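You operate a simulated robot arm through the tools that you are given. There is no shell and no other tool. Be economical: measure what you need, move in short steps, check, and stop when the job is done.

You are at the controls of a simulated two-armed robot. One attempt, no reset.

TASK
Put three of the rolls from the top of the bagging table on the front part of the sorting table. Then take the teal net bag and leave it on the jig end of the sorting table. Then pull the wide sink door open. Do these in the order given. Set down upright: teal net bag.

Only the result counts: the job must be done as asked and must still hold three seconds after the hand-in. Knocking over, shifting, dropping, spilling or breaking anything else fails it.

THE ROBOT
Two 7-joint arms with two-finger parallel grippers on one trunk, on a base that drives. Base frame: it is fixed to the floor where the robot stands at the start and does not move with it; the origin is under the middle of the robot, x ahead of it, y to its left, z up. Readings come in m, rad, newtons and seconds.
The left shoulder is at the start at [0.05, 0.161, 1.098], the right one opposite. With the tool pointing down near the work surface each hand reaches from about 0.1 to 0.68 m from the robot's upright axis, wherever it stands, measured 20 degrees to its own side. Places, roughly: front part of the sorting table [0.6, 1.8, 0.7]; jig end of the sorting table [0.6, 0.8, 0.7]; teal net bag (12x9x15 cm) [0.8, -0.3, 0.8]; wide sink door [5.3, -0.4, 0.4]. Payload 3.43 kg a hand.
The tool frame of a hand sits at the grasp point between the pads (the TCP): z along the fingers, y along the line on which they close. The tips reach 0.03 m beyond it. The gripper opens to 0.094 m. The fingers are 0.028 m wide and 0.01 m thick; the gripper's body (0.05 by 0.096 m) begins 0.055 m behind the TCP.
Orientation is that of the tool frame in the base frame, as a unit quaternion [w, x, y, z]. With the fingers straight down and closing along the base's y, the tool's x points along the base's -x, its y along +y and its z along -z.

THE INTERFACE
- The arms move only by the tool drive_tool. It takes "left_series", "right_series" or both (then of equal length, played together; a hand with none holds still); each is a list of rows, each a list of 6 numbers: the shift along the tool's x, y, z in m, then the turn, a rotation vector about the tool's x, y, z in rad. In form: [[tx, ty, tz, wx, wy, wz], ...]. A call has 1 to 10 rows; each row shifts and turns the commanded pose from where the row before left it, along the tool's axes as they then stand. "left_gripper" and "right_gripper" are, for a hand that has rows, the gripper command, from -1 (shut) to 1 (fully open), values between in proportion, set as the call begins (left out, the last holds). Rows are played at 5 a second. More than 0.05 m and 0.15 rad between two rows, or a gripper value outside its range, and nothing of the call is played. A pose out of reach is approached as far as the arm can. The call stops where the force on the tool passes 40 N (or 10 N more than at its start, if that is more) or the arm is blocked; 0.2 s more then pass. Each finger travels about 0.045 m/s and halts on what it meets, pressing with about 26 N; the grip force reading is that of the motor and also rises with nothing between the fingers. The clock runs only during rows and for 0.2 s after the last one: add rows that do not move to give the fingers time. The reply holds the time, the measured pose of the TCP, the force on the tool along the base axes, the opening and the grip force, in the units named above and with some noise, with the torque about the TCP (base axes, N m) and any sound that the robot's microphone picked up, and new pictures: "show" is both (left out), scene, wrist or none (wrist: the cameras of the hands that moved).
- Cameras (640 x 400 px; columns grow to the right, rows downward): "scene" is now at [0.1148, 0.0213, 1.2291]; the picture's right is [0.20, -0.98, 0.00], its down [-0.61, -0.12, -0.78] and it looks along [0.76, 0.15, -0.63] (base axes); focal length 288 px, centre (320, 200). "left" rides on the left gripper at [0.076, -0.014, -0.103] in its tool frame; the picture's right is [0.18, 0.98, 0.00], its down [-0.75, 0.14, -0.64] and it looks along [-0.63, 0.12, 0.77] (tool axes); focal length 243 px, centre (320, 200). "right" rides on the right gripper at [0.076, 0.014, -0.103] in its tool frame; the picture's right is [-0.18, 0.98, 0.00], its down [-0.75, -0.14, -0.64] and it looks along [-0.63, -0.12, 0.77] (tool axes); focal length 243 px, centre (320, 200). There is no depth. A picture from a camera that has moved, and an enlarged one, comes with that camera's place and axes in the base frame and with its lens. The place of the scene camera against the robot may be out by one fixed shift of up to 0.018 m in any direction.
- lift_body(by): slides the trunk up (or, below 0, down) by that many m; the arms and the scene camera ride with it, the base frame stays. It gives what a move gives, with no picture.
- roll_base(legs): drives the robot by 1 to 6 legs, each [ahead, left, turn to the left] in m, m and rad, along the robot's own axes; the way and the turn of a leg run together, so that a leg with both is an arc; at most 1.5 m and 3.142 rad a leg. The arms and the cameras ride along, it lands a little off, and it stops where it bumps. It gives what a move gives, and a new picture of the scene camera.
- pan_tilt(pan, tilt): turns the head with the scene camera to pan (to the left, within 1.396 rad either way) and tilt (down, from -0.506 to 1.204), counted from straight ahead of the robot. It gives what a move gives, and a new picture of the scene camera.
- inspect(camera, box): a new picture of the part [left, top, right, bottom] of that camera's present view, enlarged. No time passes.
- job_done(): hands the job in; it is judged then, once.

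Work in short steps. Places have to be worked out from the pictures, the camera data and where the tool is seen: move nearer, look again, correct. Check each grasp and each placing, and mend what went wrong. You have 165 turns and 260 pictures in all, those below and enlarged ones among them. Open the grippers and draw the arms clear of the work before you hand the job in, unless the task says otherwise; then end with one line.

The tools are called after "Call:" as name(argument=value, ...) on one line, values as JSON. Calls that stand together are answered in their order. drive_tool: Moves the arms, as the interface text tells. Its arguments: {"type":"object","properties":{"left_series":{"type":"array","items":{"type":"array","items":{"type":"number"}}},"left_gripper":{"type":"number"},"right_series":{"type":"array","items":{"type":"array","items":{"type":"number"}}},"right_gripper":{"type":"number"},"show":{"type":"string","enum":["both","scene","wrist","none"]}},"required":[]} The other tools are called the same way: lift_body (by) slides the trunk up or down; roll_base (legs) drives the base; pan_tilt (pan, tilt) turns the head that bears the scene camera; inspect (camera, box) takes an enlarged picture of a part of a camera's view; job_done () hands the job in.

At the start:

```text
time: 0.0
left_position: [0.4197, 0.1827, 0.9669]
left_ee_rot: [0.0, 0.0, 1.0, 0.0]
left_contact_force: [-0.7, -0.4, -1.5]
left_ft_torque: [0.0, 0.0, -0.05]
left_gripper_width: 0.0941
left_grip_force: 0.0
right_position: [0.3879, -0.1325, 1.0399]
right_ee_rot: [0.0, 0.0, 1.0, 0.0]
right_contact_force: [0.5, -0.1, 0.0]
right_ft_torque: [0.0, 0.02, 0.01]
right_gripper_width: 0.0941
right_grip_force: 0.1
trunk travel left (down, up): [-0.125, 0.142]
robot x, y, heading: [-0.0003, -0.0015, -0.002]
head pan, tilt: [0.199, 0.677]
```

scene: 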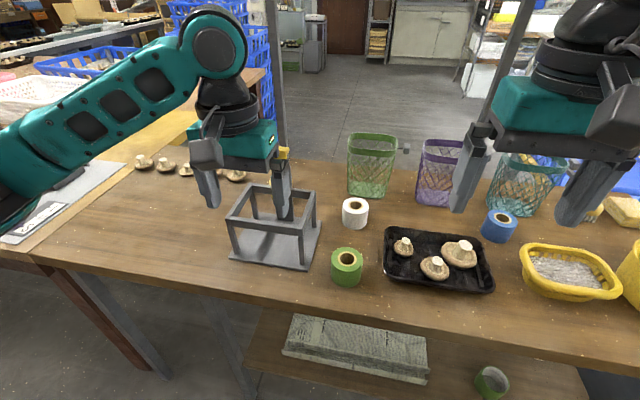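
right: 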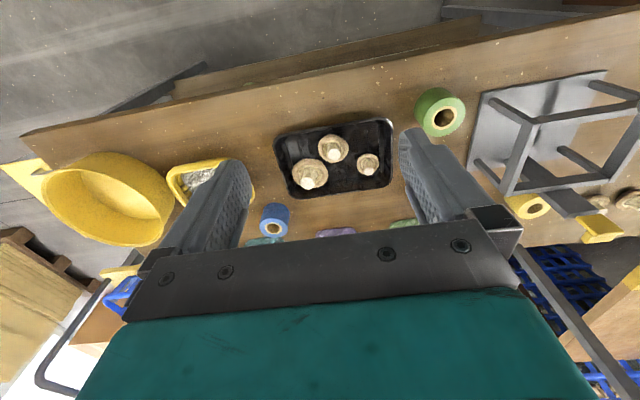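
left: 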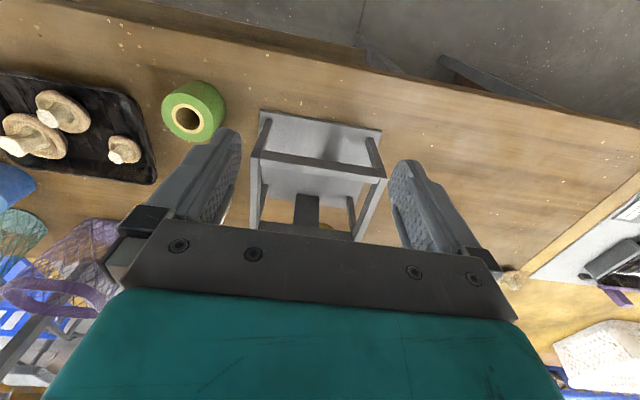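

The picture shows the bagging table with a white, green and blue roll, and the net bags behind. First I look left to find the sorting table.

Call:
pan_tilt(pan=1.2, tilt=0.5)

Call:
inspect(camera="scene", box=[0, 0, 640, 400])

Call:
pan_tilt(pan=-0.3, tilt=0.7)

```text
time: 1.3
left_position: [0.4191, 0.1833, 0.968]
left_ee_rot: [0.0, 0.0, 1.0, 0.0]
left_contact_force: [0.2, 0.8, 0.2]
left_ft_torque: [0.02, 0.0, -0.02]
left_gripper_width: 0.0936
left_grip_force: 0.1
right_position: [0.3882, -0.1314, 1.0397]
right_ee_rot: [-0.001, 0.0, 1.0, -0.001]
right_contact_force: [-0.4, -1.0, -0.1]
right_ft_torque: [-0.02, 0.0, -0.01]
right_gripper_width: 0.094
right_grip_force: 0.1
trunk travel left (down, up): [-0.125, 0.142]
robot x, y, heading: [-0.0002, 0.0029, -0.007]
head pan, tilt: [1.201, 0.499]
camera scene: at [0.0637, 0.0892, 1.2449], right [0.93, -0.36, 0.0], down [-0.17, -0.45, -0.88], along [0.32, 0.82, -0.48], focal length 288 px, centre (320, 200)
```

scene: 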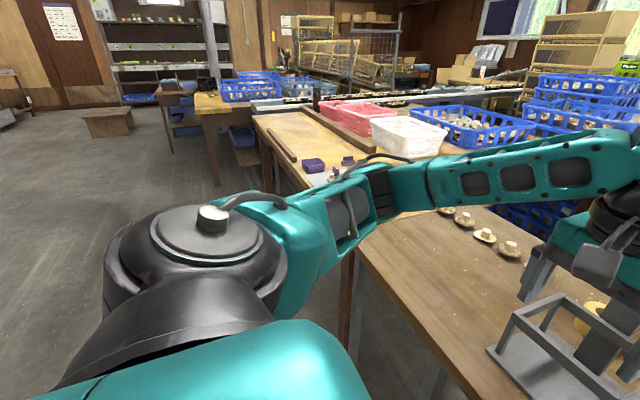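

```text
1.00 times, centred on (320, 200) of scene (not enlarged: the box is as wide or as high as the picture)
camera zoom: at [0.0637, 0.0892, 1.2449], right [0.93, -0.36, 0.0], down [-0.17, -0.45, -0.88], along [0.32, 0.82, -0.48], focal length 288 px, centre (320, 200)
```

zoom: 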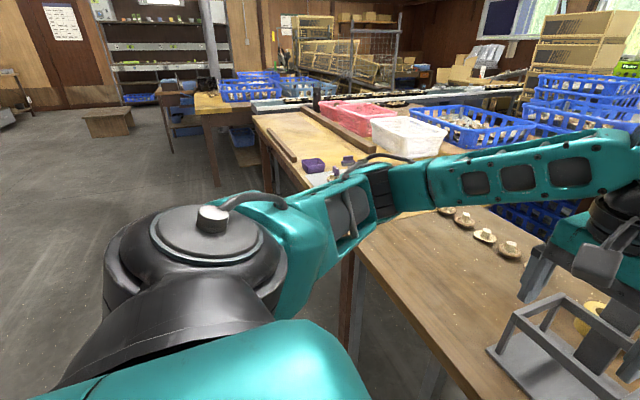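

```text
time: 2.9
left_position: [0.4184, 0.1823, 0.9674]
left_ee_rot: [0.0, 0.0, 1.0, -0.001]
left_contact_force: [0.0, 0.2, 0.2]
left_ft_torque: [0.02, 0.0, 0.02]
left_gripper_width: 0.094
left_grip_force: 0.1
right_position: [0.3877, -0.1325, 1.0388]
right_ee_rot: [0.0, 0.0, 1.0, 0.0]
right_contact_force: [0.7, -0.4, 0.6]
right_ft_torque: [0.01, -0.01, 0.02]
right_gripper_width: 0.094
right_grip_force: 0.0
trunk travel left (down, up): [-0.125, 0.142]
robot x, y, heading: [-0.0009, 0.0019, -0.001]
head pan, tilt: [-0.3, 0.7]
camera scene: at [0.1119, -0.0207, 1.2272], right [-0.3, -0.96, 0.0], down [-0.62, 0.19, -0.77], along [0.73, -0.23, -0.64], focal length 288 px, centre (320, 200)
```

scene: 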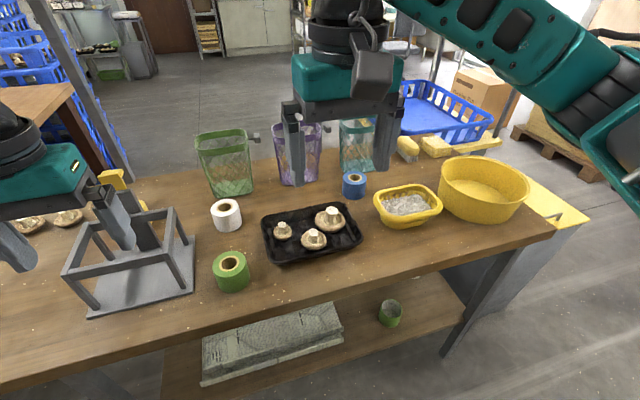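

White, green and blue rolls are at roughly (0.65,0.04), (0.48,0.04), (0.675,-0.31) with tops near z 0.77. I shift the base a little ahead and right so that the left hand can reach white and the right hand blue.

Call:
roll_base(legs=[[0, -0.15, 0], [0.05, 0, 0]])

Call:
pan_tilt(pan=0.0, tilt=0.75)

```text
time: 4.8
left_position: [0.4685, 0.0363, 0.9665]
left_ee_rot: [-0.001, -0.001, 1.0, 0.0]
left_contact_force: [0.3, -0.4, 0.1]
left_ft_torque: [0.03, 0.0, -0.03]
left_gripper_width: 0.094
left_grip_force: 0.0
right_position: [0.4377, -0.2795, 1.0396]
right_ee_rot: [0.0, -0.002, 1.0, 0.0]
right_contact_force: [0.7, -0.4, 0.2]
right_ft_torque: [0.02, 0.01, 0.01]
right_gripper_width: 0.094
right_grip_force: 0.0
trunk travel left (down, up): [-0.125, 0.142]
robot x, y, heading: [0.0499, -0.1433, 0.002]
head pan, tilt: [-0.3, 0.7]
camera scene: at [0.1617, -0.1679, 1.2271], right [-0.29, -0.96, 0.0], down [-0.62, 0.19, -0.76], along [0.73, -0.22, -0.64], focal length 288 px, centre (320, 200)
```

scene: 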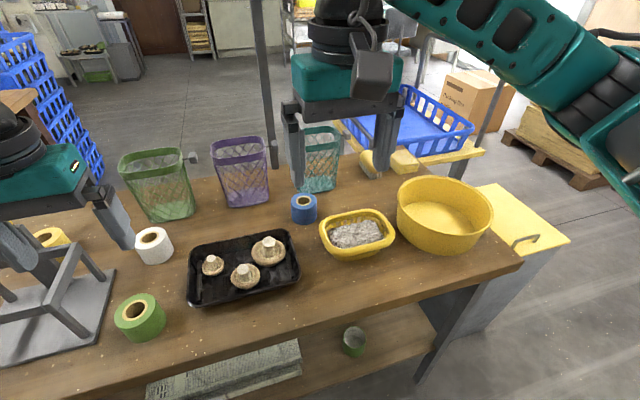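

```text
time: 5.5
left_position: [0.4678, 0.0363, 0.968]
left_ee_rot: [0.0, -0.001, 1.0, 0.001]
left_contact_force: [0.3, -0.2, -0.2]
left_ft_torque: [0.02, -0.01, 0.01]
left_gripper_width: 0.094
left_grip_force: 0.1
right_position: [0.4377, -0.2798, 1.0397]
right_ee_rot: [0.0, -0.001, 1.0, 0.0]
right_contact_force: [0.0, 0.4, 0.2]
right_ft_torque: [0.02, 0.03, -0.01]
right_gripper_width: 0.0941
right_grip_force: 0.0
trunk travel left (down, up): [-0.125, 0.142]
robot x, y, heading: [0.0469, -0.147, -0.0]
head pan, tilt: [0.0, 0.75]
camera scene: at [0.1629, -0.1429, 1.2229], right [0.0, -1.0, 0.0], down [-0.68, 0.0, -0.73], along [0.73, 0.0, -0.68], focal length 288 px, centre (320, 200)
```

scene: 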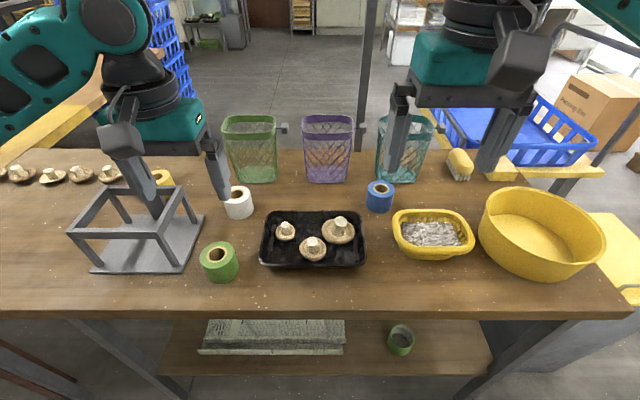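

Refined estimates are white (0.665,0.05) and blue (0.675,-0.294). I move both hands above them, staying over the bag tops.

Call:
drive_tool(left_series=[[-0.032, 0.002, 0.008, 0, 0, 0], [-0.032, 0.002, 0.008, 0, 0, 0], [-0.032, 0.002, 0.008, 0, 0, 0], [-0.032, 0.002, 0.008, 0, 0, 0], [-0.032, 0.002, 0.008, 0, 0, 0], [-0.032, 0.002, 0.008, 0, 0, 0]], right_series=[[-0.037, -0.0025, 0.016, 0, 0, 0], [-0.037, -0.0025, 0.016, 0, 0, 0], [-0.037, -0.0025, 0.016, 0, 0, 0], [-0.037, -0.0025, 0.016, 0, 0, 0], [-0.037, -0.0025, 0.016, 0, 0, 0], [-0.037, -0.0025, 0.016, 0, 0, 0]])

```text
time: 7.0
left_position: [0.6592, 0.047, 0.9184]
left_ee_rot: [0.0, 0.0, 1.0, 0.0]
left_contact_force: [-0.2, 0.2, 1.3]
left_ft_torque: [0.04, 0.01, 0.01]
left_gripper_width: 0.0942
left_grip_force: 0.1
right_position: [0.6586, -0.2972, 0.9437]
right_ee_rot: [-0.001, -0.003, 1.0, 0.0]
right_contact_force: [0.1, -0.3, 0.4]
right_ft_torque: [0.01, -0.01, 0.04]
right_gripper_width: 0.094
right_grip_force: 0.0
trunk travel left (down, up): [-0.125, 0.142]
robot x, y, heading: [0.0502, -0.1471, 0.006]
head pan, tilt: [0.0, 0.75]
camera scene: at [0.1633, -0.1428, 1.2228], right [0.0, -1.0, 0.0], down [-0.68, 0.0, -0.73], along [0.73, 0.0, -0.68], focal length 288 px, centre (320, 200)
camera right: at [0.5845, -0.2821, 1.046], right [0.18, 0.98, 0.0], down [0.75, -0.14, 0.64], along [0.63, -0.12, -0.77], focal length 243 px, centre (320, 200)
camera left: at [0.5835, 0.0325, 1.02], right [-0.18, 0.98, 0.0], down [0.75, 0.14, 0.64], along [0.63, 0.12, -0.77], focal length 243 px, centre (320, 200)
```

scene: 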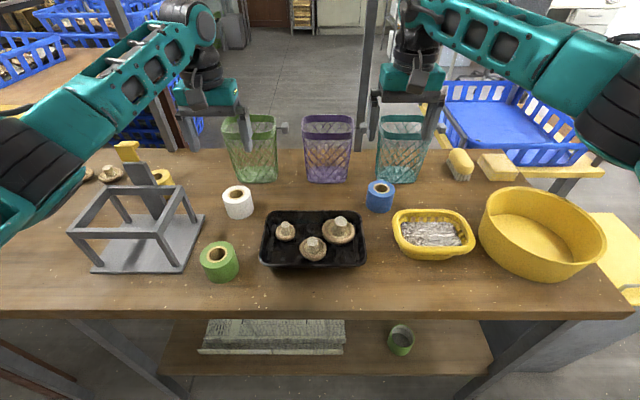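
right: 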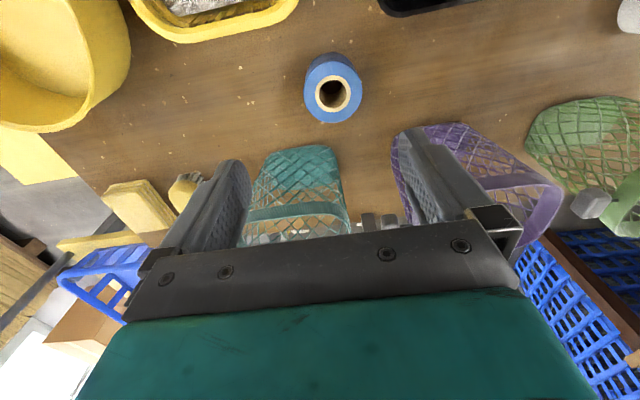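
left: 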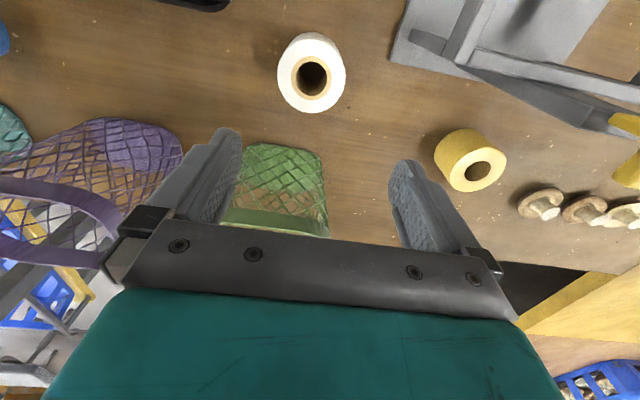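

Blue reads about (0.667,-0.286) and white about (0.641,0.037) from the wrists. I come lower over both and look again.

Call:
drive_tool(left_series=[[0.009, -0.005, 0.034, 0, 0, 0], [0.009, -0.005, 0.034, 0, 0, 0]], right_series=[[-0.004, 0.0055, 0.037, 0, 0, 0], [-0.004, 0.0055, 0.037, 0, 0, 0]])

```text
time: 7.5
left_position: [0.64, 0.0396, 0.8536]
left_ee_rot: [0.0, -0.001, 1.0, -0.001]
left_contact_force: [0.4, 0.7, 0.7]
left_ft_torque: [-0.01, 0.0, -0.01]
left_gripper_width: 0.0941
left_grip_force: 0.0
right_position: [0.6664, -0.285, 0.8695]
right_ee_rot: [-0.001, -0.001, 1.0, 0.001]
right_contact_force: [-0.1, -0.7, 1.0]
right_ft_torque: [0.0, 0.03, -0.03]
right_gripper_width: 0.0941
right_grip_force: 0.0
trunk travel left (down, up): [-0.125, 0.142]
robot x, y, heading: [0.0506, -0.1467, 0.001]
head pan, tilt: [0.0, 0.75]
camera scene: at [0.1632, -0.1427, 1.223], right [0.0, -1.0, 0.0], down [-0.68, 0.0, -0.73], along [0.73, 0.0, -0.68], focal length 288 px, centre (320, 200)
camera right: at [0.5922, -0.2706, 0.9709], right [0.18, 0.98, 0.0], down [0.75, -0.14, 0.64], along [0.63, -0.12, -0.77], focal length 243 px, centre (320, 200)
camera left: at [0.564, 0.0236, 0.9536], right [-0.19, 0.98, 0.0], down [0.75, 0.14, 0.64], along [0.63, 0.12, -0.77], focal length 243 px, centre (320, 200)
```

scene: 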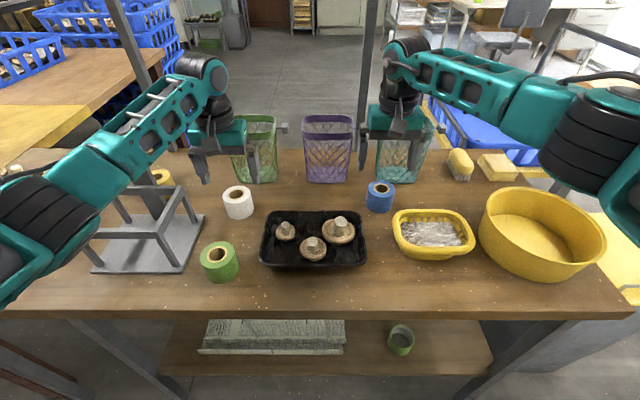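
right: 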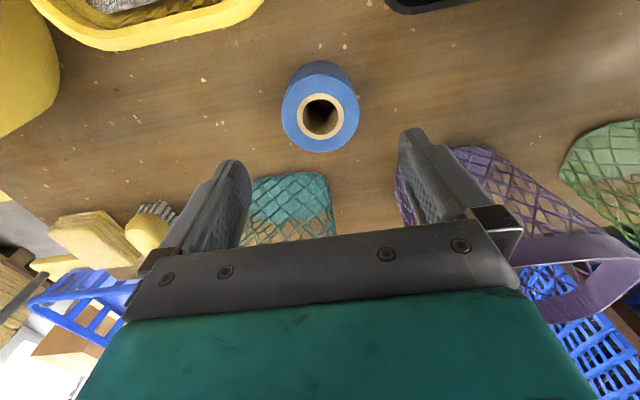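
left: 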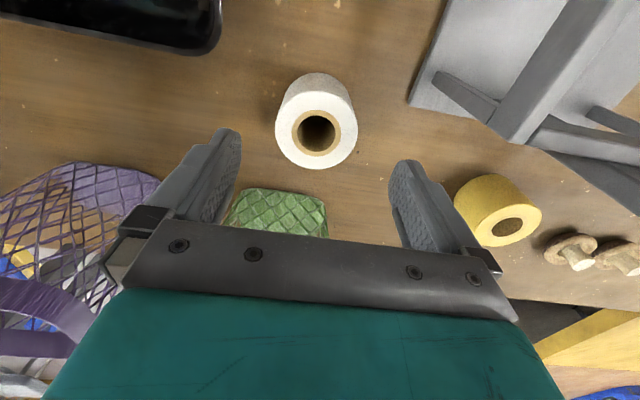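

Triangulation gives blue (0.667,-0.285), top 0.77, and white (0.641,0.036), top 0.78. I lower both hands straight over them to TCP z 0.76.

Call:
drive_tool(left_series=[[0, -0.0013, 0.0312, 0, 0, 0], [0, -0.0013, 0.0312, 0, 0, 0], [0, -0.0013, 0.0312, 0, 0, 0]], right_series=[[0, 0, 0.0365, 0, 0, 0], [0, 0, 0.0365, 0, 0, 0], [0, 0, 0.0365, 0, 0, 0]])

```text
time: 8.5
left_position: [0.6412, 0.0371, 0.7707]
left_ee_rot: [0.01, -0.003, 1.0, 0.0]
left_contact_force: [-13.2, 0.9, 21.3]
left_ft_torque: [0.54, 0.68, 0.42]
left_gripper_width: 0.0939
left_grip_force: 0.0
right_position: [0.6682, -0.2842, 0.77]
right_ee_rot: [0.009, -0.001, 1.0, 0.0]
right_contact_force: [-10.2, 0.0, 21.2]
right_ft_torque: [-0.45, 0.62, -0.35]
right_gripper_width: 0.0936
right_grip_force: 0.0
trunk travel left (down, up): [-0.125, 0.142]
robot x, y, heading: [0.0489, -0.148, 0.007]
head pan, tilt: [0.0, 0.75]
stopped in row 3 (left hand): the force on the tool passed its limit (the readings are from after the stop); the commanded pose is now the measured one
camera scene: at [0.1566, -0.1429, 1.2241], right [0.0, -1.0, 0.0], down [-0.68, 0.0, -0.74], along [0.74, 0.0, -0.68], focal length 288 px, centre (320, 200)
camera right: at [0.5917, -0.2695, 0.8707], right [0.18, 0.98, 0.0], down [0.74, -0.14, 0.65], along [0.64, -0.12, -0.76], focal length 243 px, centre (320, 200)
camera left: at [0.5629, 0.0196, 0.8705], right [-0.19, 0.98, 0.0], down [0.74, 0.14, 0.65], along [0.64, 0.12, -0.76], focal length 243 px, centre (320, 200)
```

scene: 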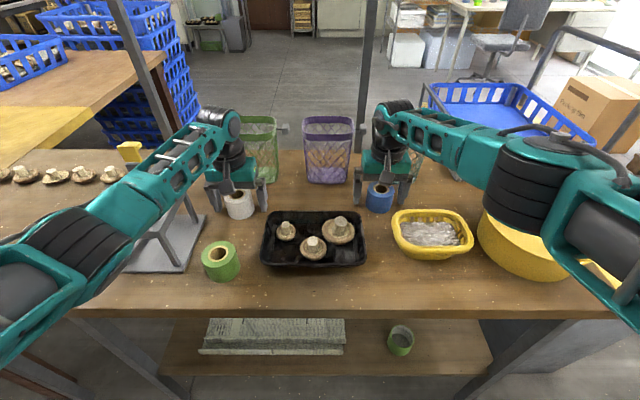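
right: 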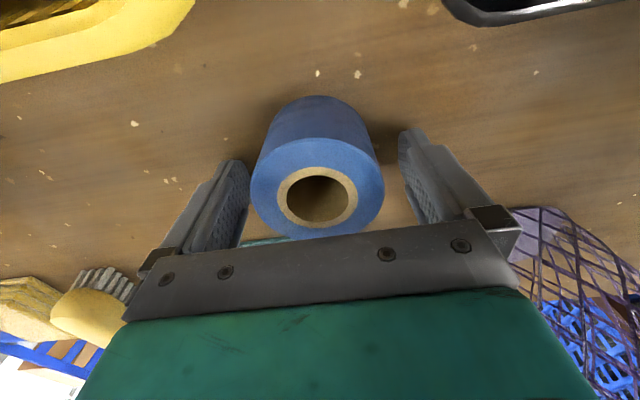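
left: 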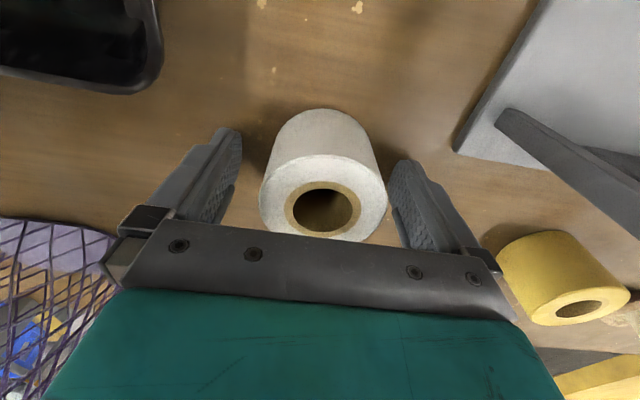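

Both hands' tips have met the table (top about z 0.74), with the rolls between the fingers. I raise 7 mm and close.

Call:
drive_tool(left_series=[[0, 0, -0.007, 0, 0, 0], [0, 0, 0, 0, 0, 0]], right_series=[[0, 0, -0.007, 0, 0, 0], [0, 0, 0, 0, 0, 0]], show="none")

Call:
drive_tool(left_series=[[0, 0, 0, 0, 0, 0], [0, 0, 0, 0, 0, 0], [0, 0, 0, 0, 0, 0], [0, 0, 0, 0, 0, 0], [0, 0, 0, 0, 0, 0]], right_series=[[0, 0, 0, 0, 0, 0], [0, 0, 0, 0, 0, 0], [0, 0, 0, 0, 0, 0], [0, 0, 0, 0, 0, 0], [0, 0, 0, 0, 0, 0]], left_gripper=-1, right_gripper=-1, show="wrist")

```text
time: 9.1
left_position: [0.6452, 0.0356, 0.7702]
left_ee_rot: [0.006, -0.001, 1.0, 0.0]
left_contact_force: [-0.4, -0.2, 0.3]
left_ft_torque: [-0.01, -0.02, 0.01]
left_gripper_width: 0.0941
left_grip_force: 0.2
right_position: [0.671, -0.2836, 0.7698]
right_ee_rot: [0.006, -0.002, 1.0, 0.0]
right_contact_force: [-4.1, -0.1, 5.2]
right_ft_torque: [-0.19, 0.19, -0.2]
right_gripper_width: 0.0934
right_grip_force: 0.0
trunk travel left (down, up): [-0.125, 0.142]
robot x, y, heading: [0.0521, -0.1503, 0.001]
head pan, tilt: [0.0, 0.75]
```

```text
time: 10.3
left_position: [0.6446, 0.0358, 0.7701]
left_ee_rot: [0.005, -0.002, 1.0, 0.0]
left_contact_force: [0.1, 0.6, -0.5]
left_ft_torque: [-0.02, 0.01, 0.03]
left_gripper_width: 0.0619
left_grip_force: 25.9
right_position: [0.6708, -0.2838, 0.7696]
right_ee_rot: [0.006, -0.001, 1.0, 0.0]
right_contact_force: [-0.7, -0.5, 0.5]
right_ft_torque: [-0.01, 0.01, -0.03]
right_gripper_width: 0.0634
right_grip_force: 25.9
trunk travel left (down, up): [-0.125, 0.142]
robot x, y, heading: [0.051, -0.144, 0.005]
head pan, tilt: [0.0, 0.75]
camera right: at [0.595, -0.2696, 0.8713], right [0.18, 0.98, 0.0], down [0.75, -0.14, 0.65], along [0.64, -0.12, -0.76], focal length 243 px, centre (320, 200)
camera left: at [0.5666, 0.0198, 0.8721], right [-0.19, 0.98, 0.0], down [0.75, 0.14, 0.65], along [0.64, 0.12, -0.76], focal length 243 px, centre (320, 200)
```

right: 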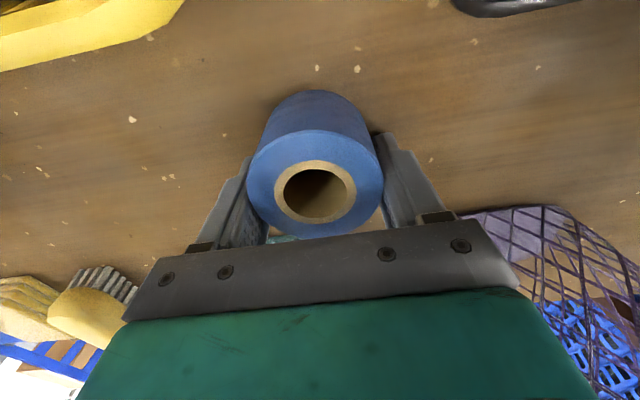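
left: 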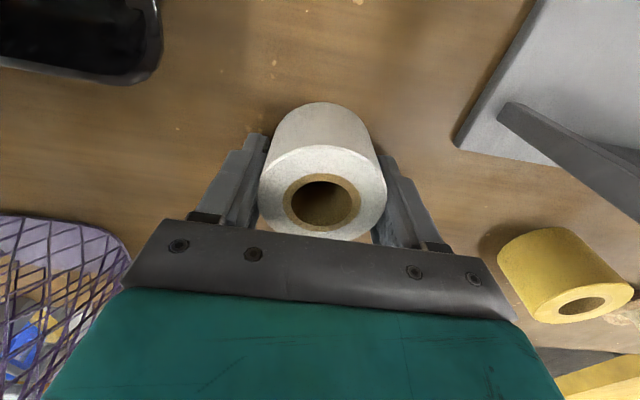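

Both rolls are gripped (62–63 mm, 26 N). I lift them clear of the bags and the jig and draw the hands back.

Call:
drive_tool(left_series=[[0, 0, -0.045, 0, 0, 0], [0, 0, -0.045, 0, 0, 0], [0, 0, -0.045, 0, 0, 0], [0, 0, -0.045, 0, 0, 0], [0, 0, -0.03, 0, 0, 0], [0.04, 0, 0, 0, 0, 0], [0.04, 0, 0, 0, 0, 0], [0.04, 0, 0, 0, 0, 0], [0.04, 0, 0, 0, 0, 0]], right_series=[[0, 0, -0.045, 0, 0, 0], [0, 0, -0.045, 0, 0, 0], [0, 0, -0.045, 0, 0, 0], [0, 0, -0.045, 0, 0, 0], [0, 0, -0.03, 0, 0, 0], [0.04, 0, 0, 0, 0, 0], [0.04, 0, 0, 0, 0, 0], [0.04, 0, 0, 0, 0, 0], [0.04, 0, 0, 0, 0, 0]], show="scene")

```text
time: 12.3
left_position: [0.4811, 0.0352, 0.98]
left_ee_rot: [0.005, -0.002, 1.0, 0.0]
left_contact_force: [0.0, -0.3, -1.0]
left_ft_torque: [-0.02, 0.02, -0.02]
left_gripper_width: 0.0618
left_grip_force: 25.9
right_position: [0.5079, -0.2847, 0.977]
right_ee_rot: [0.006, -0.001, 1.0, 0.0]
right_contact_force: [0.1, -1.4, -0.9]
right_ft_torque: [0.01, 0.01, 0.01]
right_gripper_width: 0.0632
right_grip_force: 25.8
trunk travel left (down, up): [-0.125, 0.142]
robot x, y, heading: [0.0455, -0.1464, 0.005]
head pan, tilt: [0.0, 0.75]
camera scene: at [0.1623, -0.1428, 1.223], right [0.0, -1.0, 0.0], down [-0.68, 0.0, -0.73], along [0.73, 0.0, -0.68], focal length 288 px, centre (320, 200)
```

scene: 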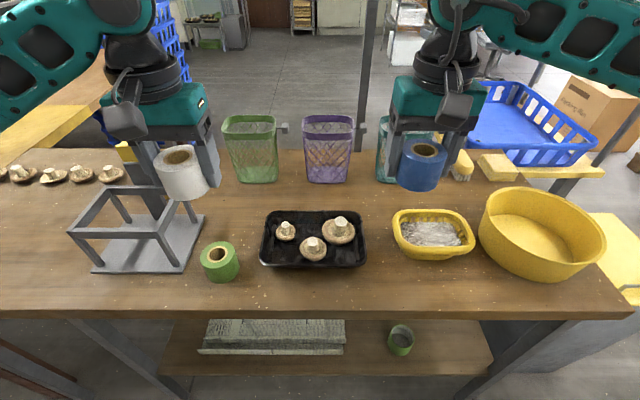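

Both rolls hang secure. I back away from the table 0.35 m, go left some and look left.

Call:
roll_base(legs=[[-0.35, 0, 0], [0, 0.6, 0]])

Call:
pan_tilt(pan=0.7, tilt=0.5)

```text
time: 17.5
left_position: [0.1381, 0.6288, 0.9804]
left_ee_rot: [0.005, 0.0, 1.0, 0.0]
left_contact_force: [0.6, 0.4, -0.7]
left_ft_torque: [0.03, -0.01, 0.02]
left_gripper_width: 0.0614
left_grip_force: 26.5
right_position: [0.1641, 0.3077, 0.978]
right_ee_rot: [0.004, 0.0, 1.0, 0.0]
right_contact_force: [-0.4, 0.7, -0.1]
right_ft_torque: [-0.04, -0.06, 0.0]
right_gripper_width: 0.0633
right_grip_force: 25.4
trunk travel left (down, up): [-0.125, 0.142]
robot x, y, heading: [-0.2948, 0.4447, -0.001]
head pan, tilt: [0.0, 0.75]
camera scene: at [-0.1823, 0.4509, 1.2229], right [0.0, -1.0, 0.0], down [-0.68, 0.0, -0.73], along [0.73, 0.0, -0.68], focal length 288 px, centre (320, 200)
```

scene: 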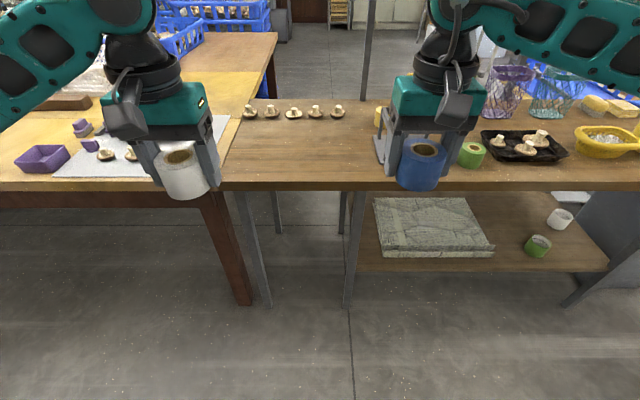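

```text
time: 18.6
left_position: [0.1389, 0.6276, 0.9787]
left_ee_rot: [0.005, 0.0, 1.0, 0.0]
left_contact_force: [1.4, -0.9, -0.6]
left_ft_torque: [-0.03, 0.01, 0.01]
left_gripper_width: 0.0613
left_grip_force: 26.5
right_position: [0.1639, 0.308, 0.9782]
right_ee_rot: [0.006, 0.001, 1.0, -0.001]
right_contact_force: [0.0, -0.7, 0.0]
right_ft_torque: [-0.01, 0.0, 0.0]
right_gripper_width: 0.0631
right_grip_force: 25.8
trunk travel left (down, up): [-0.125, 0.142]
robot x, y, heading: [-0.2955, 0.4515, -0.003]
head pan, tilt: [0.7, 0.499]
camera scene: at [-0.1956, 0.5092, 1.2448], right [0.64, -0.77, 0.0], down [-0.37, -0.31, -0.88], along [0.67, 0.56, -0.48], focal length 288 px, centre (320, 200)
```

scene: 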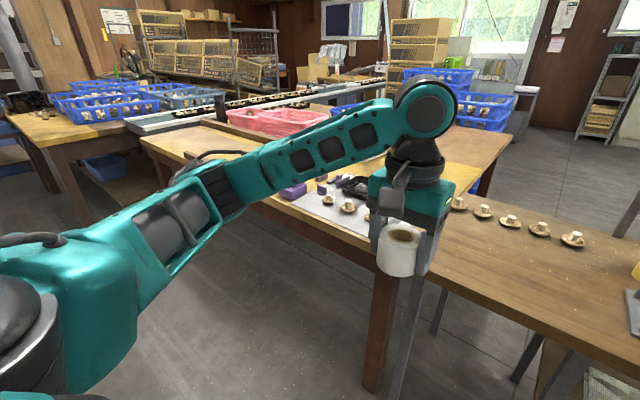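

The sorting table runs on from the bagging table with its front edge in nearly the same line; floor is clear. I drive left along it to about y 1.7.

Call:
roll_base(legs=[[0, 1.2, 0]])

Call:
pan_tilt(pan=0.0, tilt=0.6)

```text
time: 24.7
left_position: [0.1275, 1.8444, 0.9783]
left_ee_rot: [0.005, -0.007, 1.0, 0.001]
left_contact_force: [-0.3, 0.4, -1.0]
left_ft_torque: [0.0, 0.01, 0.0]
left_gripper_width: 0.0615
left_grip_force: 26.0
right_position: [0.1574, 1.5238, 0.9773]
right_ee_rot: [0.005, -0.008, 1.0, 0.0]
right_contact_force: [-0.4, -0.1, -0.4]
right_ft_torque: [-0.01, -0.03, 0.0]
right_gripper_width: 0.0631
right_grip_force: 26.3
trunk travel left (down, up): [-0.125, 0.142]
robot x, y, heading: [-0.3017, 1.6537, 0.014]
head pan, tilt: [0.7, 0.499]
camera scene: at [-0.2048, 1.7208, 1.2449], right [0.65, -0.76, 0.0], down [-0.36, -0.31, -0.88], along [0.66, 0.57, -0.48], focal length 288 px, centre (320, 200)
```

scene: 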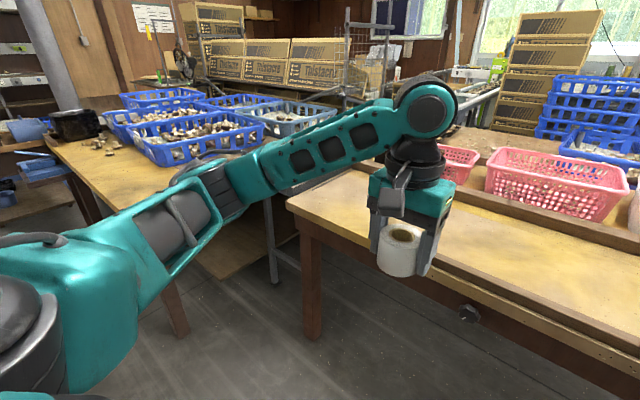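

```text
time: 25.8
left_position: [0.1271, 1.8433, 0.9782]
left_ee_rot: [0.005, -0.007, 1.0, 0.0]
left_contact_force: [0.7, 0.5, -1.5]
left_ft_torque: [0.04, 0.01, -0.02]
left_gripper_width: 0.0613
left_grip_force: 26.0
right_position: [0.1574, 1.5229, 0.9767]
right_ee_rot: [0.005, -0.007, 1.0, 0.001]
right_contact_force: [0.2, -0.1, -0.2]
right_ft_torque: [-0.01, 0.01, 0.05]
right_gripper_width: 0.0631
right_grip_force: 25.9
trunk travel left (down, up): [-0.125, 0.142]
robot x, y, heading: [-0.3043, 1.6568, 0.011]
head pan, tilt: [0.0, 0.6]
camera scene: at [-0.1852, 1.6624, 1.2358], right [0.01, -1.0, 0.0], down [-0.56, -0.01, -0.83], along [0.82, 0.01, -0.56], focal length 288 px, centre (320, 200)
```

scene: 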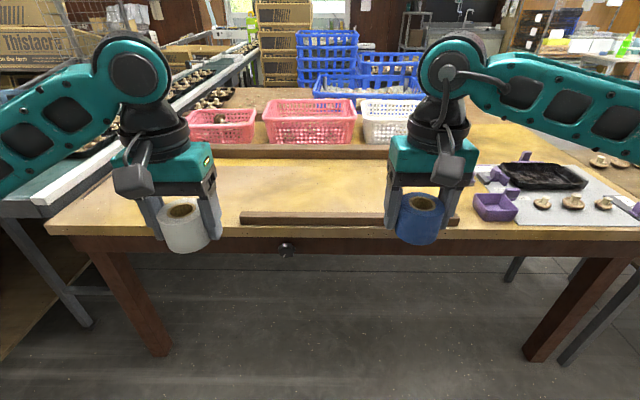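

The front part is the clear yellow strip between the loose front stick (x≈0.46) and the rail (x≈0.87), y about 1.2–2.3. I drive in so the hands come over it near y 1.95 and 1.63.

Call:
roll_base(legs=[[0, 0.11, -0.012], [0.33, 0, 0]])

```text
time: 28.8
left_position: [0.465, 1.9506, 0.9792]
left_ee_rot: [0.005, -0.002, 1.0, -0.001]
left_contact_force: [0.7, -0.7, -0.1]
left_ft_torque: [-0.01, -0.03, 0.04]
left_gripper_width: 0.061
left_grip_force: 25.8
right_position: [0.4925, 1.628, 0.9766]
right_ee_rot: [0.004, 0.0, 1.0, 0.0]
right_contact_force: [-0.1, -0.3, -1.3]
right_ft_torque: [-0.01, -0.02, -0.02]
right_gripper_width: 0.063
right_grip_force: 26.1
trunk travel left (down, up): [-0.125, 0.142]
robot x, y, heading: [0.0318, 1.7659, -0.002]
head pan, tilt: [0.0, 0.6]
camera scene: at [0.1511, 1.7715, 1.2357], right [0.0, -1.0, 0.0], down [-0.57, 0.0, -0.82], along [0.82, 0.0, -0.57], focal length 288 px, centre (320, 200)
```

scene: 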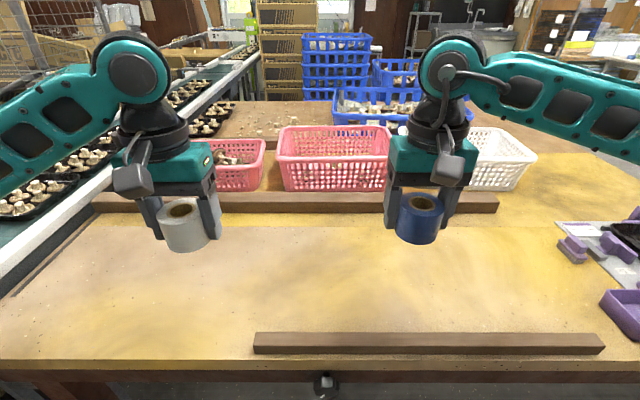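

The strip below is clear. I extend both hands to x≈0.62 and lower to z≈0.81.

Call:
drive_tool(left_series=[[-0.039, 0, 0, 0, 0, 0], [-0.039, 0, 0, 0, 0, 0], [-0.039, 0, 0, 0, 0, 0], [-0.039, 0, 0, 0, 0, 0], [0, 0, 0.042, 0, 0, 0], [0, 0, 0.042, 0, 0, 0], [0, 0, 0.042, 0, 0, 0], [0, 0, 0.042, 0, 0, 0]], right_series=[[-0.032, 0, 0, 0, 0, 0], [-0.032, 0, 0, 0, 0, 0], [-0.032, 0, 0, 0, 0, 0], [-0.032, 0, 0, 0, 0, 0], [0, 0, 0.042, 0, 0, 0], [0, 0, 0.042, 0, 0, 0], [0, 0, 0.042, 0, 0, 0], [0, 0, 0.042, 0, 0, 0]])

```text
time: 30.6
left_position: [0.6222, 1.9487, 0.8123]
left_ee_rot: [0.005, -0.001, 1.0, 0.0]
left_contact_force: [-0.7, 0.0, 0.3]
left_ft_torque: [0.01, -0.03, 0.01]
left_gripper_width: 0.061
left_grip_force: 26.0
right_position: [0.6221, 1.6294, 0.8086]
right_ee_rot: [0.005, -0.002, 1.0, 0.0]
right_contact_force: [-0.2, 0.0, -0.9]
right_ft_torque: [-0.01, -0.04, 0.03]
right_gripper_width: 0.063
right_grip_force: 25.9
trunk travel left (down, up): [-0.125, 0.142]
robot x, y, heading: [0.0309, 1.7666, 0.0]
head pan, tilt: [0.0, 0.6]
camera scene: at [0.1512, 1.7716, 1.2358], right [0.0, -1.0, 0.0], down [-0.57, 0.0, -0.82], along [0.82, 0.0, -0.57], focal length 288 px, centre (320, 200)
camera right: at [0.5451, 1.6438, 0.9099], right [0.18, 0.98, 0.0], down [0.75, -0.14, 0.65], along [0.64, -0.12, -0.76], focal length 243 px, centre (320, 200)
camera left: at [0.5445, 1.9325, 0.914], right [-0.19, 0.98, 0.0], down [0.75, 0.14, 0.65], along [0.64, 0.12, -0.76], focal length 243 px, centre (320, 200)
```

scene: 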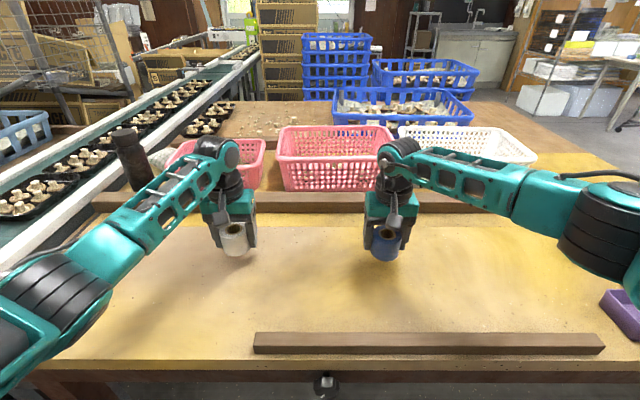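
right: 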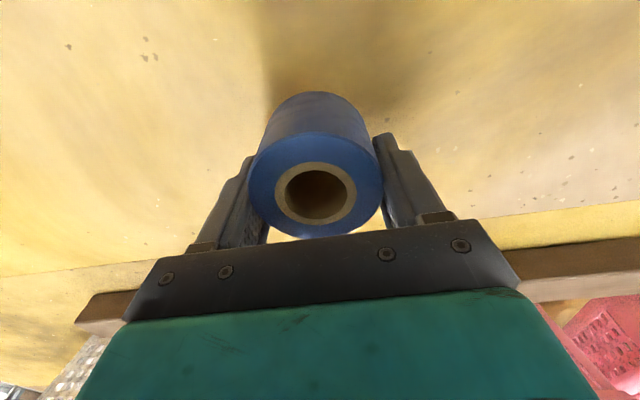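
left: 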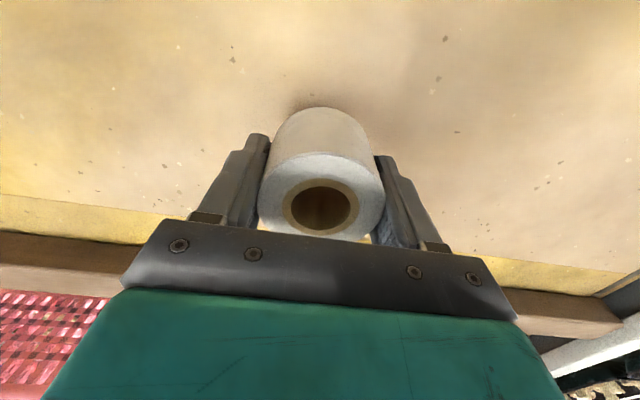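

Rolls hang about 4+ cm over the surface. I lower both in small steps and watch the force.

Call:
drive_tool(left_series=[[0, 0, 0.01, 0, 0, 0], [0, 0, 0.01, 0, 0, 0], [0, 0, 0.01, 0, 0, 0], [0, 0, 0.009, 0, 0, 0], [0, 0, 0, 0, 0, 0]], right_series=[[0, 0, 0.01, 0, 0, 0], [0, 0, 0.01, 0, 0, 0], [0, 0, 0.01, 0, 0, 0], [0, 0, 0.006, 0, 0, 0], [0, 0, 0, 0, 0, 0]], show="none")

```text
time: 31.8
left_position: [0.6236, 1.951, 0.7729]
left_ee_rot: [0.005, -0.002, 1.0, 0.0]
left_contact_force: [-0.4, 0.8, -0.9]
left_ft_torque: [-0.02, 0.04, -0.04]
left_gripper_width: 0.0607
left_grip_force: 25.8
right_position: [0.6195, 1.6298, 0.774]
right_ee_rot: [0.006, -0.001, 1.0, 0.0]
right_contact_force: [0.5, -0.9, -0.3]
right_ft_torque: [0.02, -0.01, -0.03]
right_gripper_width: 0.0632
right_grip_force: 25.4
trunk travel left (down, up): [-0.125, 0.142]
robot x, y, heading: [0.032, 1.7639, -0.005]
head pan, tilt: [0.0, 0.6]
```

No contact yet at TCP z 0.773. I go on lowering in 6 mm steps.

Call:
drive_tool(left_series=[[0, 0, 0.006, 0, 0, 0], [0, 0, 0.006, 0, 0, 0], [0, 0, 0, 0, 0, 0]], right_series=[[0, 0, 0.006, 0, 0, 0], [0, 0, 0.006, 0, 0, 0], [0, 0, 0, 0, 0, 0]], show="wrist")

```text
time: 32.6
left_position: [0.6226, 1.9501, 0.7694]
left_ee_rot: [0.013, -0.001, 1.0, 0.0]
left_contact_force: [2.0, 3.8, 32.2]
left_ft_torque: [0.64, 0.56, -0.01]
left_gripper_width: 0.0605
left_grip_force: 25.9
right_position: [0.6194, 1.63, 0.7704]
right_ee_rot: [0.011, -0.001, 1.0, 0.001]
right_contact_force: [2.2, -1.9, 32.3]
right_ft_torque: [-0.57, 0.88, -0.13]
right_gripper_width: 0.0633
right_grip_force: 26.1
trunk travel left (down, up): [-0.125, 0.142]
robot x, y, heading: [0.0338, 1.7657, 0.002]
head pan, tilt: [0.0, 0.6]
camera right: at [0.5433, 1.644, 0.8704], right [0.18, 0.98, 0.01], down [0.74, -0.14, 0.66], along [0.65, -0.12, -0.75], focal length 243 px, centre (320, 200)
camera left: at [0.5433, 1.9346, 0.87], right [-0.19, 0.98, -0.01], down [0.74, 0.14, 0.66], along [0.65, 0.12, -0.75], focal length 243 px, centre (320, 200)
```

right: 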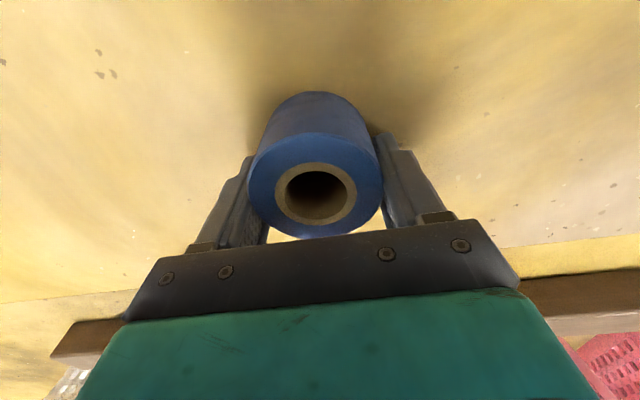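
left: 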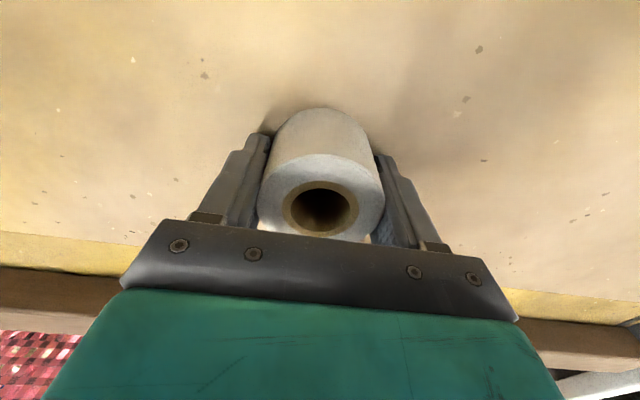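

They are pressed on the table (32 N at TCP 0.77). I ease up the command to take the pressure off, then open.

Call:
drive_tool(left_series=[[0, 0, -0.007, 0, 0, 0], [0, 0, 0, 0, 0, 0]], right_series=[[0, 0, -0.007, 0, 0, 0], [0, 0, 0, 0, 0, 0]], show="none")

Call:
drive_tool(left_series=[[0, 0, 0, 0, 0, 0], [0, 0, 0, 0, 0, 0], [0, 0, 0, 0, 0, 0], [0, 0, 0, 0, 0, 0], [0, 0, -0.04, 0, 0, 0], [0, 0, -0.05, 0, 0, 0], [0, 0, -0.05, 0, 0, 0], [0, 0, -0.05, 0, 0, 0]], right_series=[[0, 0, 0, 0, 0, 0], [0, 0, 0, 0, 0, 0], [0, 0, 0, 0, 0, 0], [0, 0, 0, 0, 0, 0], [0, 0, -0.04, 0, 0, 0], [0, 0, -0.05, 0, 0, 0], [0, 0, -0.05, 0, 0, 0], [0, 0, -0.05, 0, 0, 0]], left_gripper=1, right_gripper=1, show="scene")

```text
time: 33.2
left_position: [0.6231, 1.9502, 0.7693]
left_ee_rot: [0.006, -0.002, 1.0, 0.0]
left_contact_force: [5.6, 3.8, 14.8]
left_ft_torque: [-0.01, -0.11, 0.06]
left_gripper_width: 0.0605
left_grip_force: 25.6
right_position: [0.6199, 1.6297, 0.77]
right_ee_rot: [0.006, -0.001, 1.0, -0.001]
right_contact_force: [4.1, -1.2, 9.6]
right_ft_torque: [0.15, -0.21, -0.09]
right_gripper_width: 0.0631
right_grip_force: 25.8
trunk travel left (down, up): [-0.125, 0.142]
robot x, y, heading: [0.034, 1.7689, 0.005]
head pan, tilt: [0.0, 0.6]
```

```text
time: 35.0
left_position: [0.6225, 1.9508, 0.9585]
left_ee_rot: [0.006, -0.002, 1.0, 0.0]
left_contact_force: [-1.0, 0.4, 0.4]
left_ft_torque: [0.0, 0.03, 0.0]
left_gripper_width: 0.0937
left_grip_force: 0.1
right_position: [0.6167, 1.63, 0.9632]
right_ee_rot: [0.005, -0.001, 1.0, 0.0]
right_contact_force: [-0.8, -0.3, 0.2]
right_ft_torque: [0.0, -0.02, -0.02]
right_gripper_width: 0.0942
right_grip_force: 0.1
trunk travel left (down, up): [-0.125, 0.142]
robot x, y, heading: [0.0285, 1.7629, 0.004]
head pan, tilt: [0.0, 0.6]
camera scene: at [0.1501, 1.7715, 1.2358], right [0.0, -1.0, 0.0], down [-0.56, 0.0, -0.83], along [0.83, 0.0, -0.56], focal length 288 px, centre (320, 200)
```

scene: 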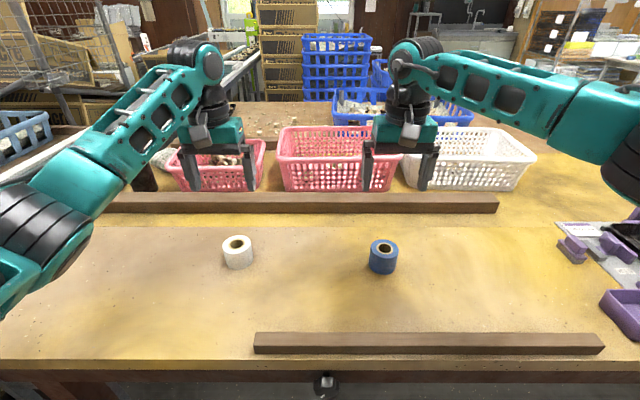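

Both rolls stand upright on the front part. I draw the hands in, back off and drive to the green roll.

Call:
drive_tool(left_series=[[0.045, 0, -0.005, 0, 0, 0], [0.045, 0, -0.005, 0, 0, 0], [0.045, 0, -0.005, 0, 0, 0], [0.03, 0, 0, 0, 0, 0]], right_series=[[0.045, 0, -0.01, 0, 0, 0], [0.045, 0, -0.01, 0, 0, 0], [0.045, 0, -0.01, 0, 0, 0], [0.045, 0, -0.01, 0, 0, 0]], show="none")

Call:
roll_base(legs=[[-0.33, 0, -0.003], [0, -1.0, 0], [0, -0.9, 0]])

```text
time: 36.0
left_position: [0.4547, 1.9505, 0.9726]
left_ee_rot: [0.005, -0.001, 1.0, 0.001]
left_contact_force: [-0.1, -0.6, 0.3]
left_ft_torque: [0.03, 0.0, 0.0]
left_gripper_width: 0.0936
left_grip_force: 0.1
right_position: [0.4364, 1.6301, 0.9988]
right_ee_rot: [0.006, 0.0, 1.0, 0.0]
right_contact_force: [-0.5, -0.6, 0.3]
right_ft_torque: [-0.04, 0.04, 0.0]
right_gripper_width: 0.0941
right_grip_force: 0.1
trunk travel left (down, up): [-0.125, 0.142]
robot x, y, heading: [0.03, 1.7642, 0.004]
head pan, tilt: [0.0, 0.6]
```

```text
time: 47.3
left_position: [0.1491, 0.0636, 0.9728]
left_ee_rot: [0.006, -0.011, 1.0, 0.0]
left_contact_force: [-0.1, 0.4, 0.3]
left_ft_torque: [0.0, 0.02, -0.02]
left_gripper_width: 0.0938
left_grip_force: 0.0
right_position: [0.1361, -0.2586, 0.9983]
right_ee_rot: [0.006, -0.012, 1.0, 0.0]
right_contact_force: [0.9, -0.3, 0.8]
right_ft_torque: [0.01, 0.07, 0.02]
right_gripper_width: 0.0942
right_grip_force: 0.0
trunk travel left (down, up): [-0.125, 0.142]
robot x, y, heading: [-0.2704, -0.124, 0.016]
head pan, tilt: [0.0, 0.6]
camera scene: at [-0.153, -0.1222, 1.2358], right [0.02, -1.0, 0.0], down [-0.56, -0.01, -0.83], along [0.82, 0.02, -0.56], focal length 288 px, centre (320, 200)
```

scene: 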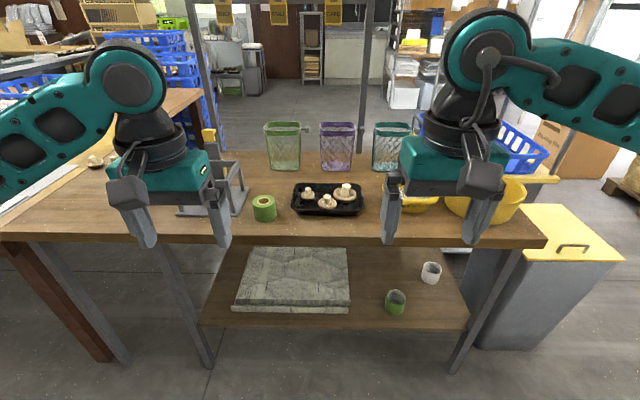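

The base is at y −0.12, well placed. I drive 0.28 ahead so the left hand comes near the green roll.

Call:
roll_base(legs=[[0.28, 0, -0.016]])

Call:
drive_tool(left_series=[[0, 0, 0.02, 0, 0, 0]], show="wrist")

```text
time: 49.2
left_position: [0.4283, 0.0647, 0.972]
left_ee_rot: [0.006, -0.006, 1.0, 0.0]
left_contact_force: [1.2, -0.2, 0.8]
left_ft_torque: [0.01, 0.0, -0.01]
left_gripper_width: 0.0941
left_grip_force: 0.1
right_position: [0.4128, -0.2587, 0.9992]
right_ee_rot: [0.006, -0.006, 1.0, 0.0]
right_contact_force: [-0.2, -0.6, 0.5]
right_ft_torque: [0.04, 0.03, 0.05]
right_gripper_width: 0.094
right_grip_force: 0.1
trunk travel left (down, up): [-0.125, 0.142]
robot x, y, heading: [0.0043, -0.1278, 0.008]
head pan, tilt: [0.0, 0.6]
camera scene: at [0.1254, -0.1188, 1.2357], right [0.01, -1.0, 0.0], down [-0.57, -0.01, -0.82], along [0.82, 0.01, -0.57], focal length 288 px, centre (320, 200)
```

scene: 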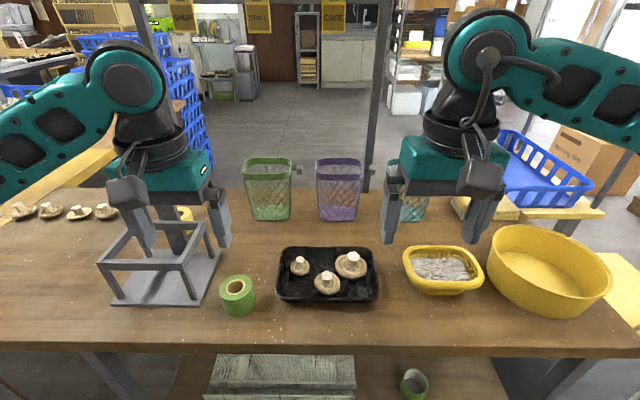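

```text
time: 49.6
left_position: [0.429, 0.0639, 0.953]
left_ee_rot: [0.006, -0.006, 1.0, 0.001]
left_contact_force: [-0.1, -0.1, 0.5]
left_ft_torque: [0.02, 0.02, -0.03]
left_gripper_width: 0.0938
left_grip_force: 0.0
right_position: [0.4137, -0.2578, 0.9982]
right_ee_rot: [0.005, -0.005, 1.0, 0.0]
right_contact_force: [-0.9, -0.1, 0.1]
right_ft_torque: [0.03, 0.01, 0.0]
right_gripper_width: 0.094
right_grip_force: 0.0
trunk travel left (down, up): [-0.125, 0.142]
robot x, y, heading: [0.0039, -0.1243, 0.009]
head pan, tilt: [0.0, 0.6]
camera left: at [0.3504, 0.0476, 1.0532], right [-0.2, 0.98, 0.0], down [0.74, 0.15, 0.65], along [0.64, 0.13, -0.76], focal length 243 px, centre (320, 200)
```

left: 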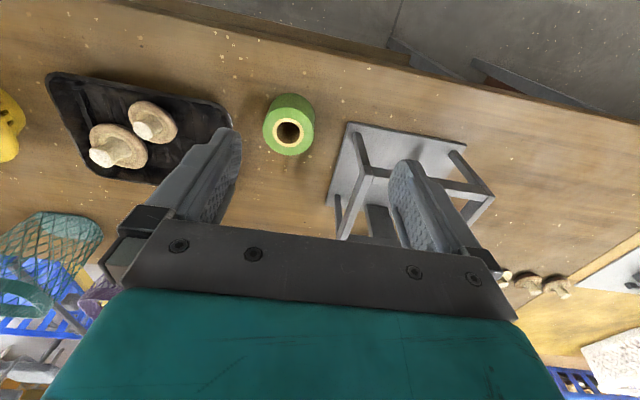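

Green roll at about (0.480,0.036), the jig's edge at y≈0.112, so the finger clears it by 2 cm. I move over it and come down half way.

Call:
drive_tool(left_series=[[-0.026, -0.015, 0, 0, 0, 0], [-0.025, -0.015, 0, 0, 0, 0], [0, 0, 0.045, 0, 0, 0], [0, 0, 0.045, 0, 0, 0]], show="wrist")

```text
time: 50.6
left_position: [0.4811, 0.0359, 0.8642]
left_ee_rot: [0.005, -0.006, 1.0, 0.001]
left_contact_force: [0.2, -0.2, -0.1]
left_ft_torque: [-0.02, 0.02, -0.02]
left_gripper_width: 0.0941
left_grip_force: 0.2
right_position: [0.4124, -0.2582, 0.9981]
right_ee_rot: [0.006, -0.006, 1.0, 0.0]
right_contact_force: [-0.5, 0.7, -0.1]
right_ft_torque: [0.0, 0.02, 0.04]
right_gripper_width: 0.0939
right_grip_force: 0.0
trunk travel left (down, up): [-0.125, 0.142]
robot x, y, heading: [0.0062, -0.1256, 0.016]
head pan, tilt: [0.0, 0.6]
camera left: at [0.4025, 0.0198, 0.9633], right [-0.2, 0.98, 0.0], down [0.74, 0.15, 0.65], along [0.64, 0.13, -0.76], focal length 243 px, centre (320, 200)
```

left: 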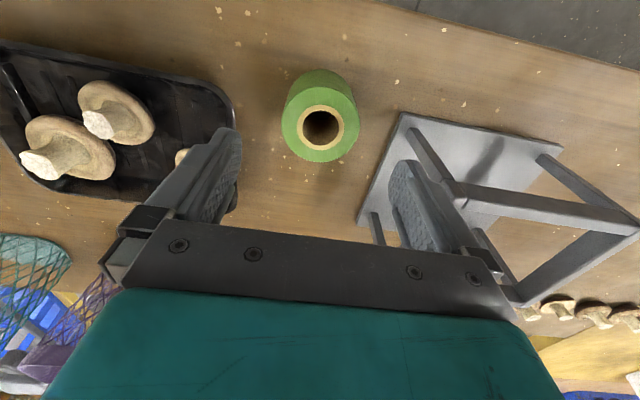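

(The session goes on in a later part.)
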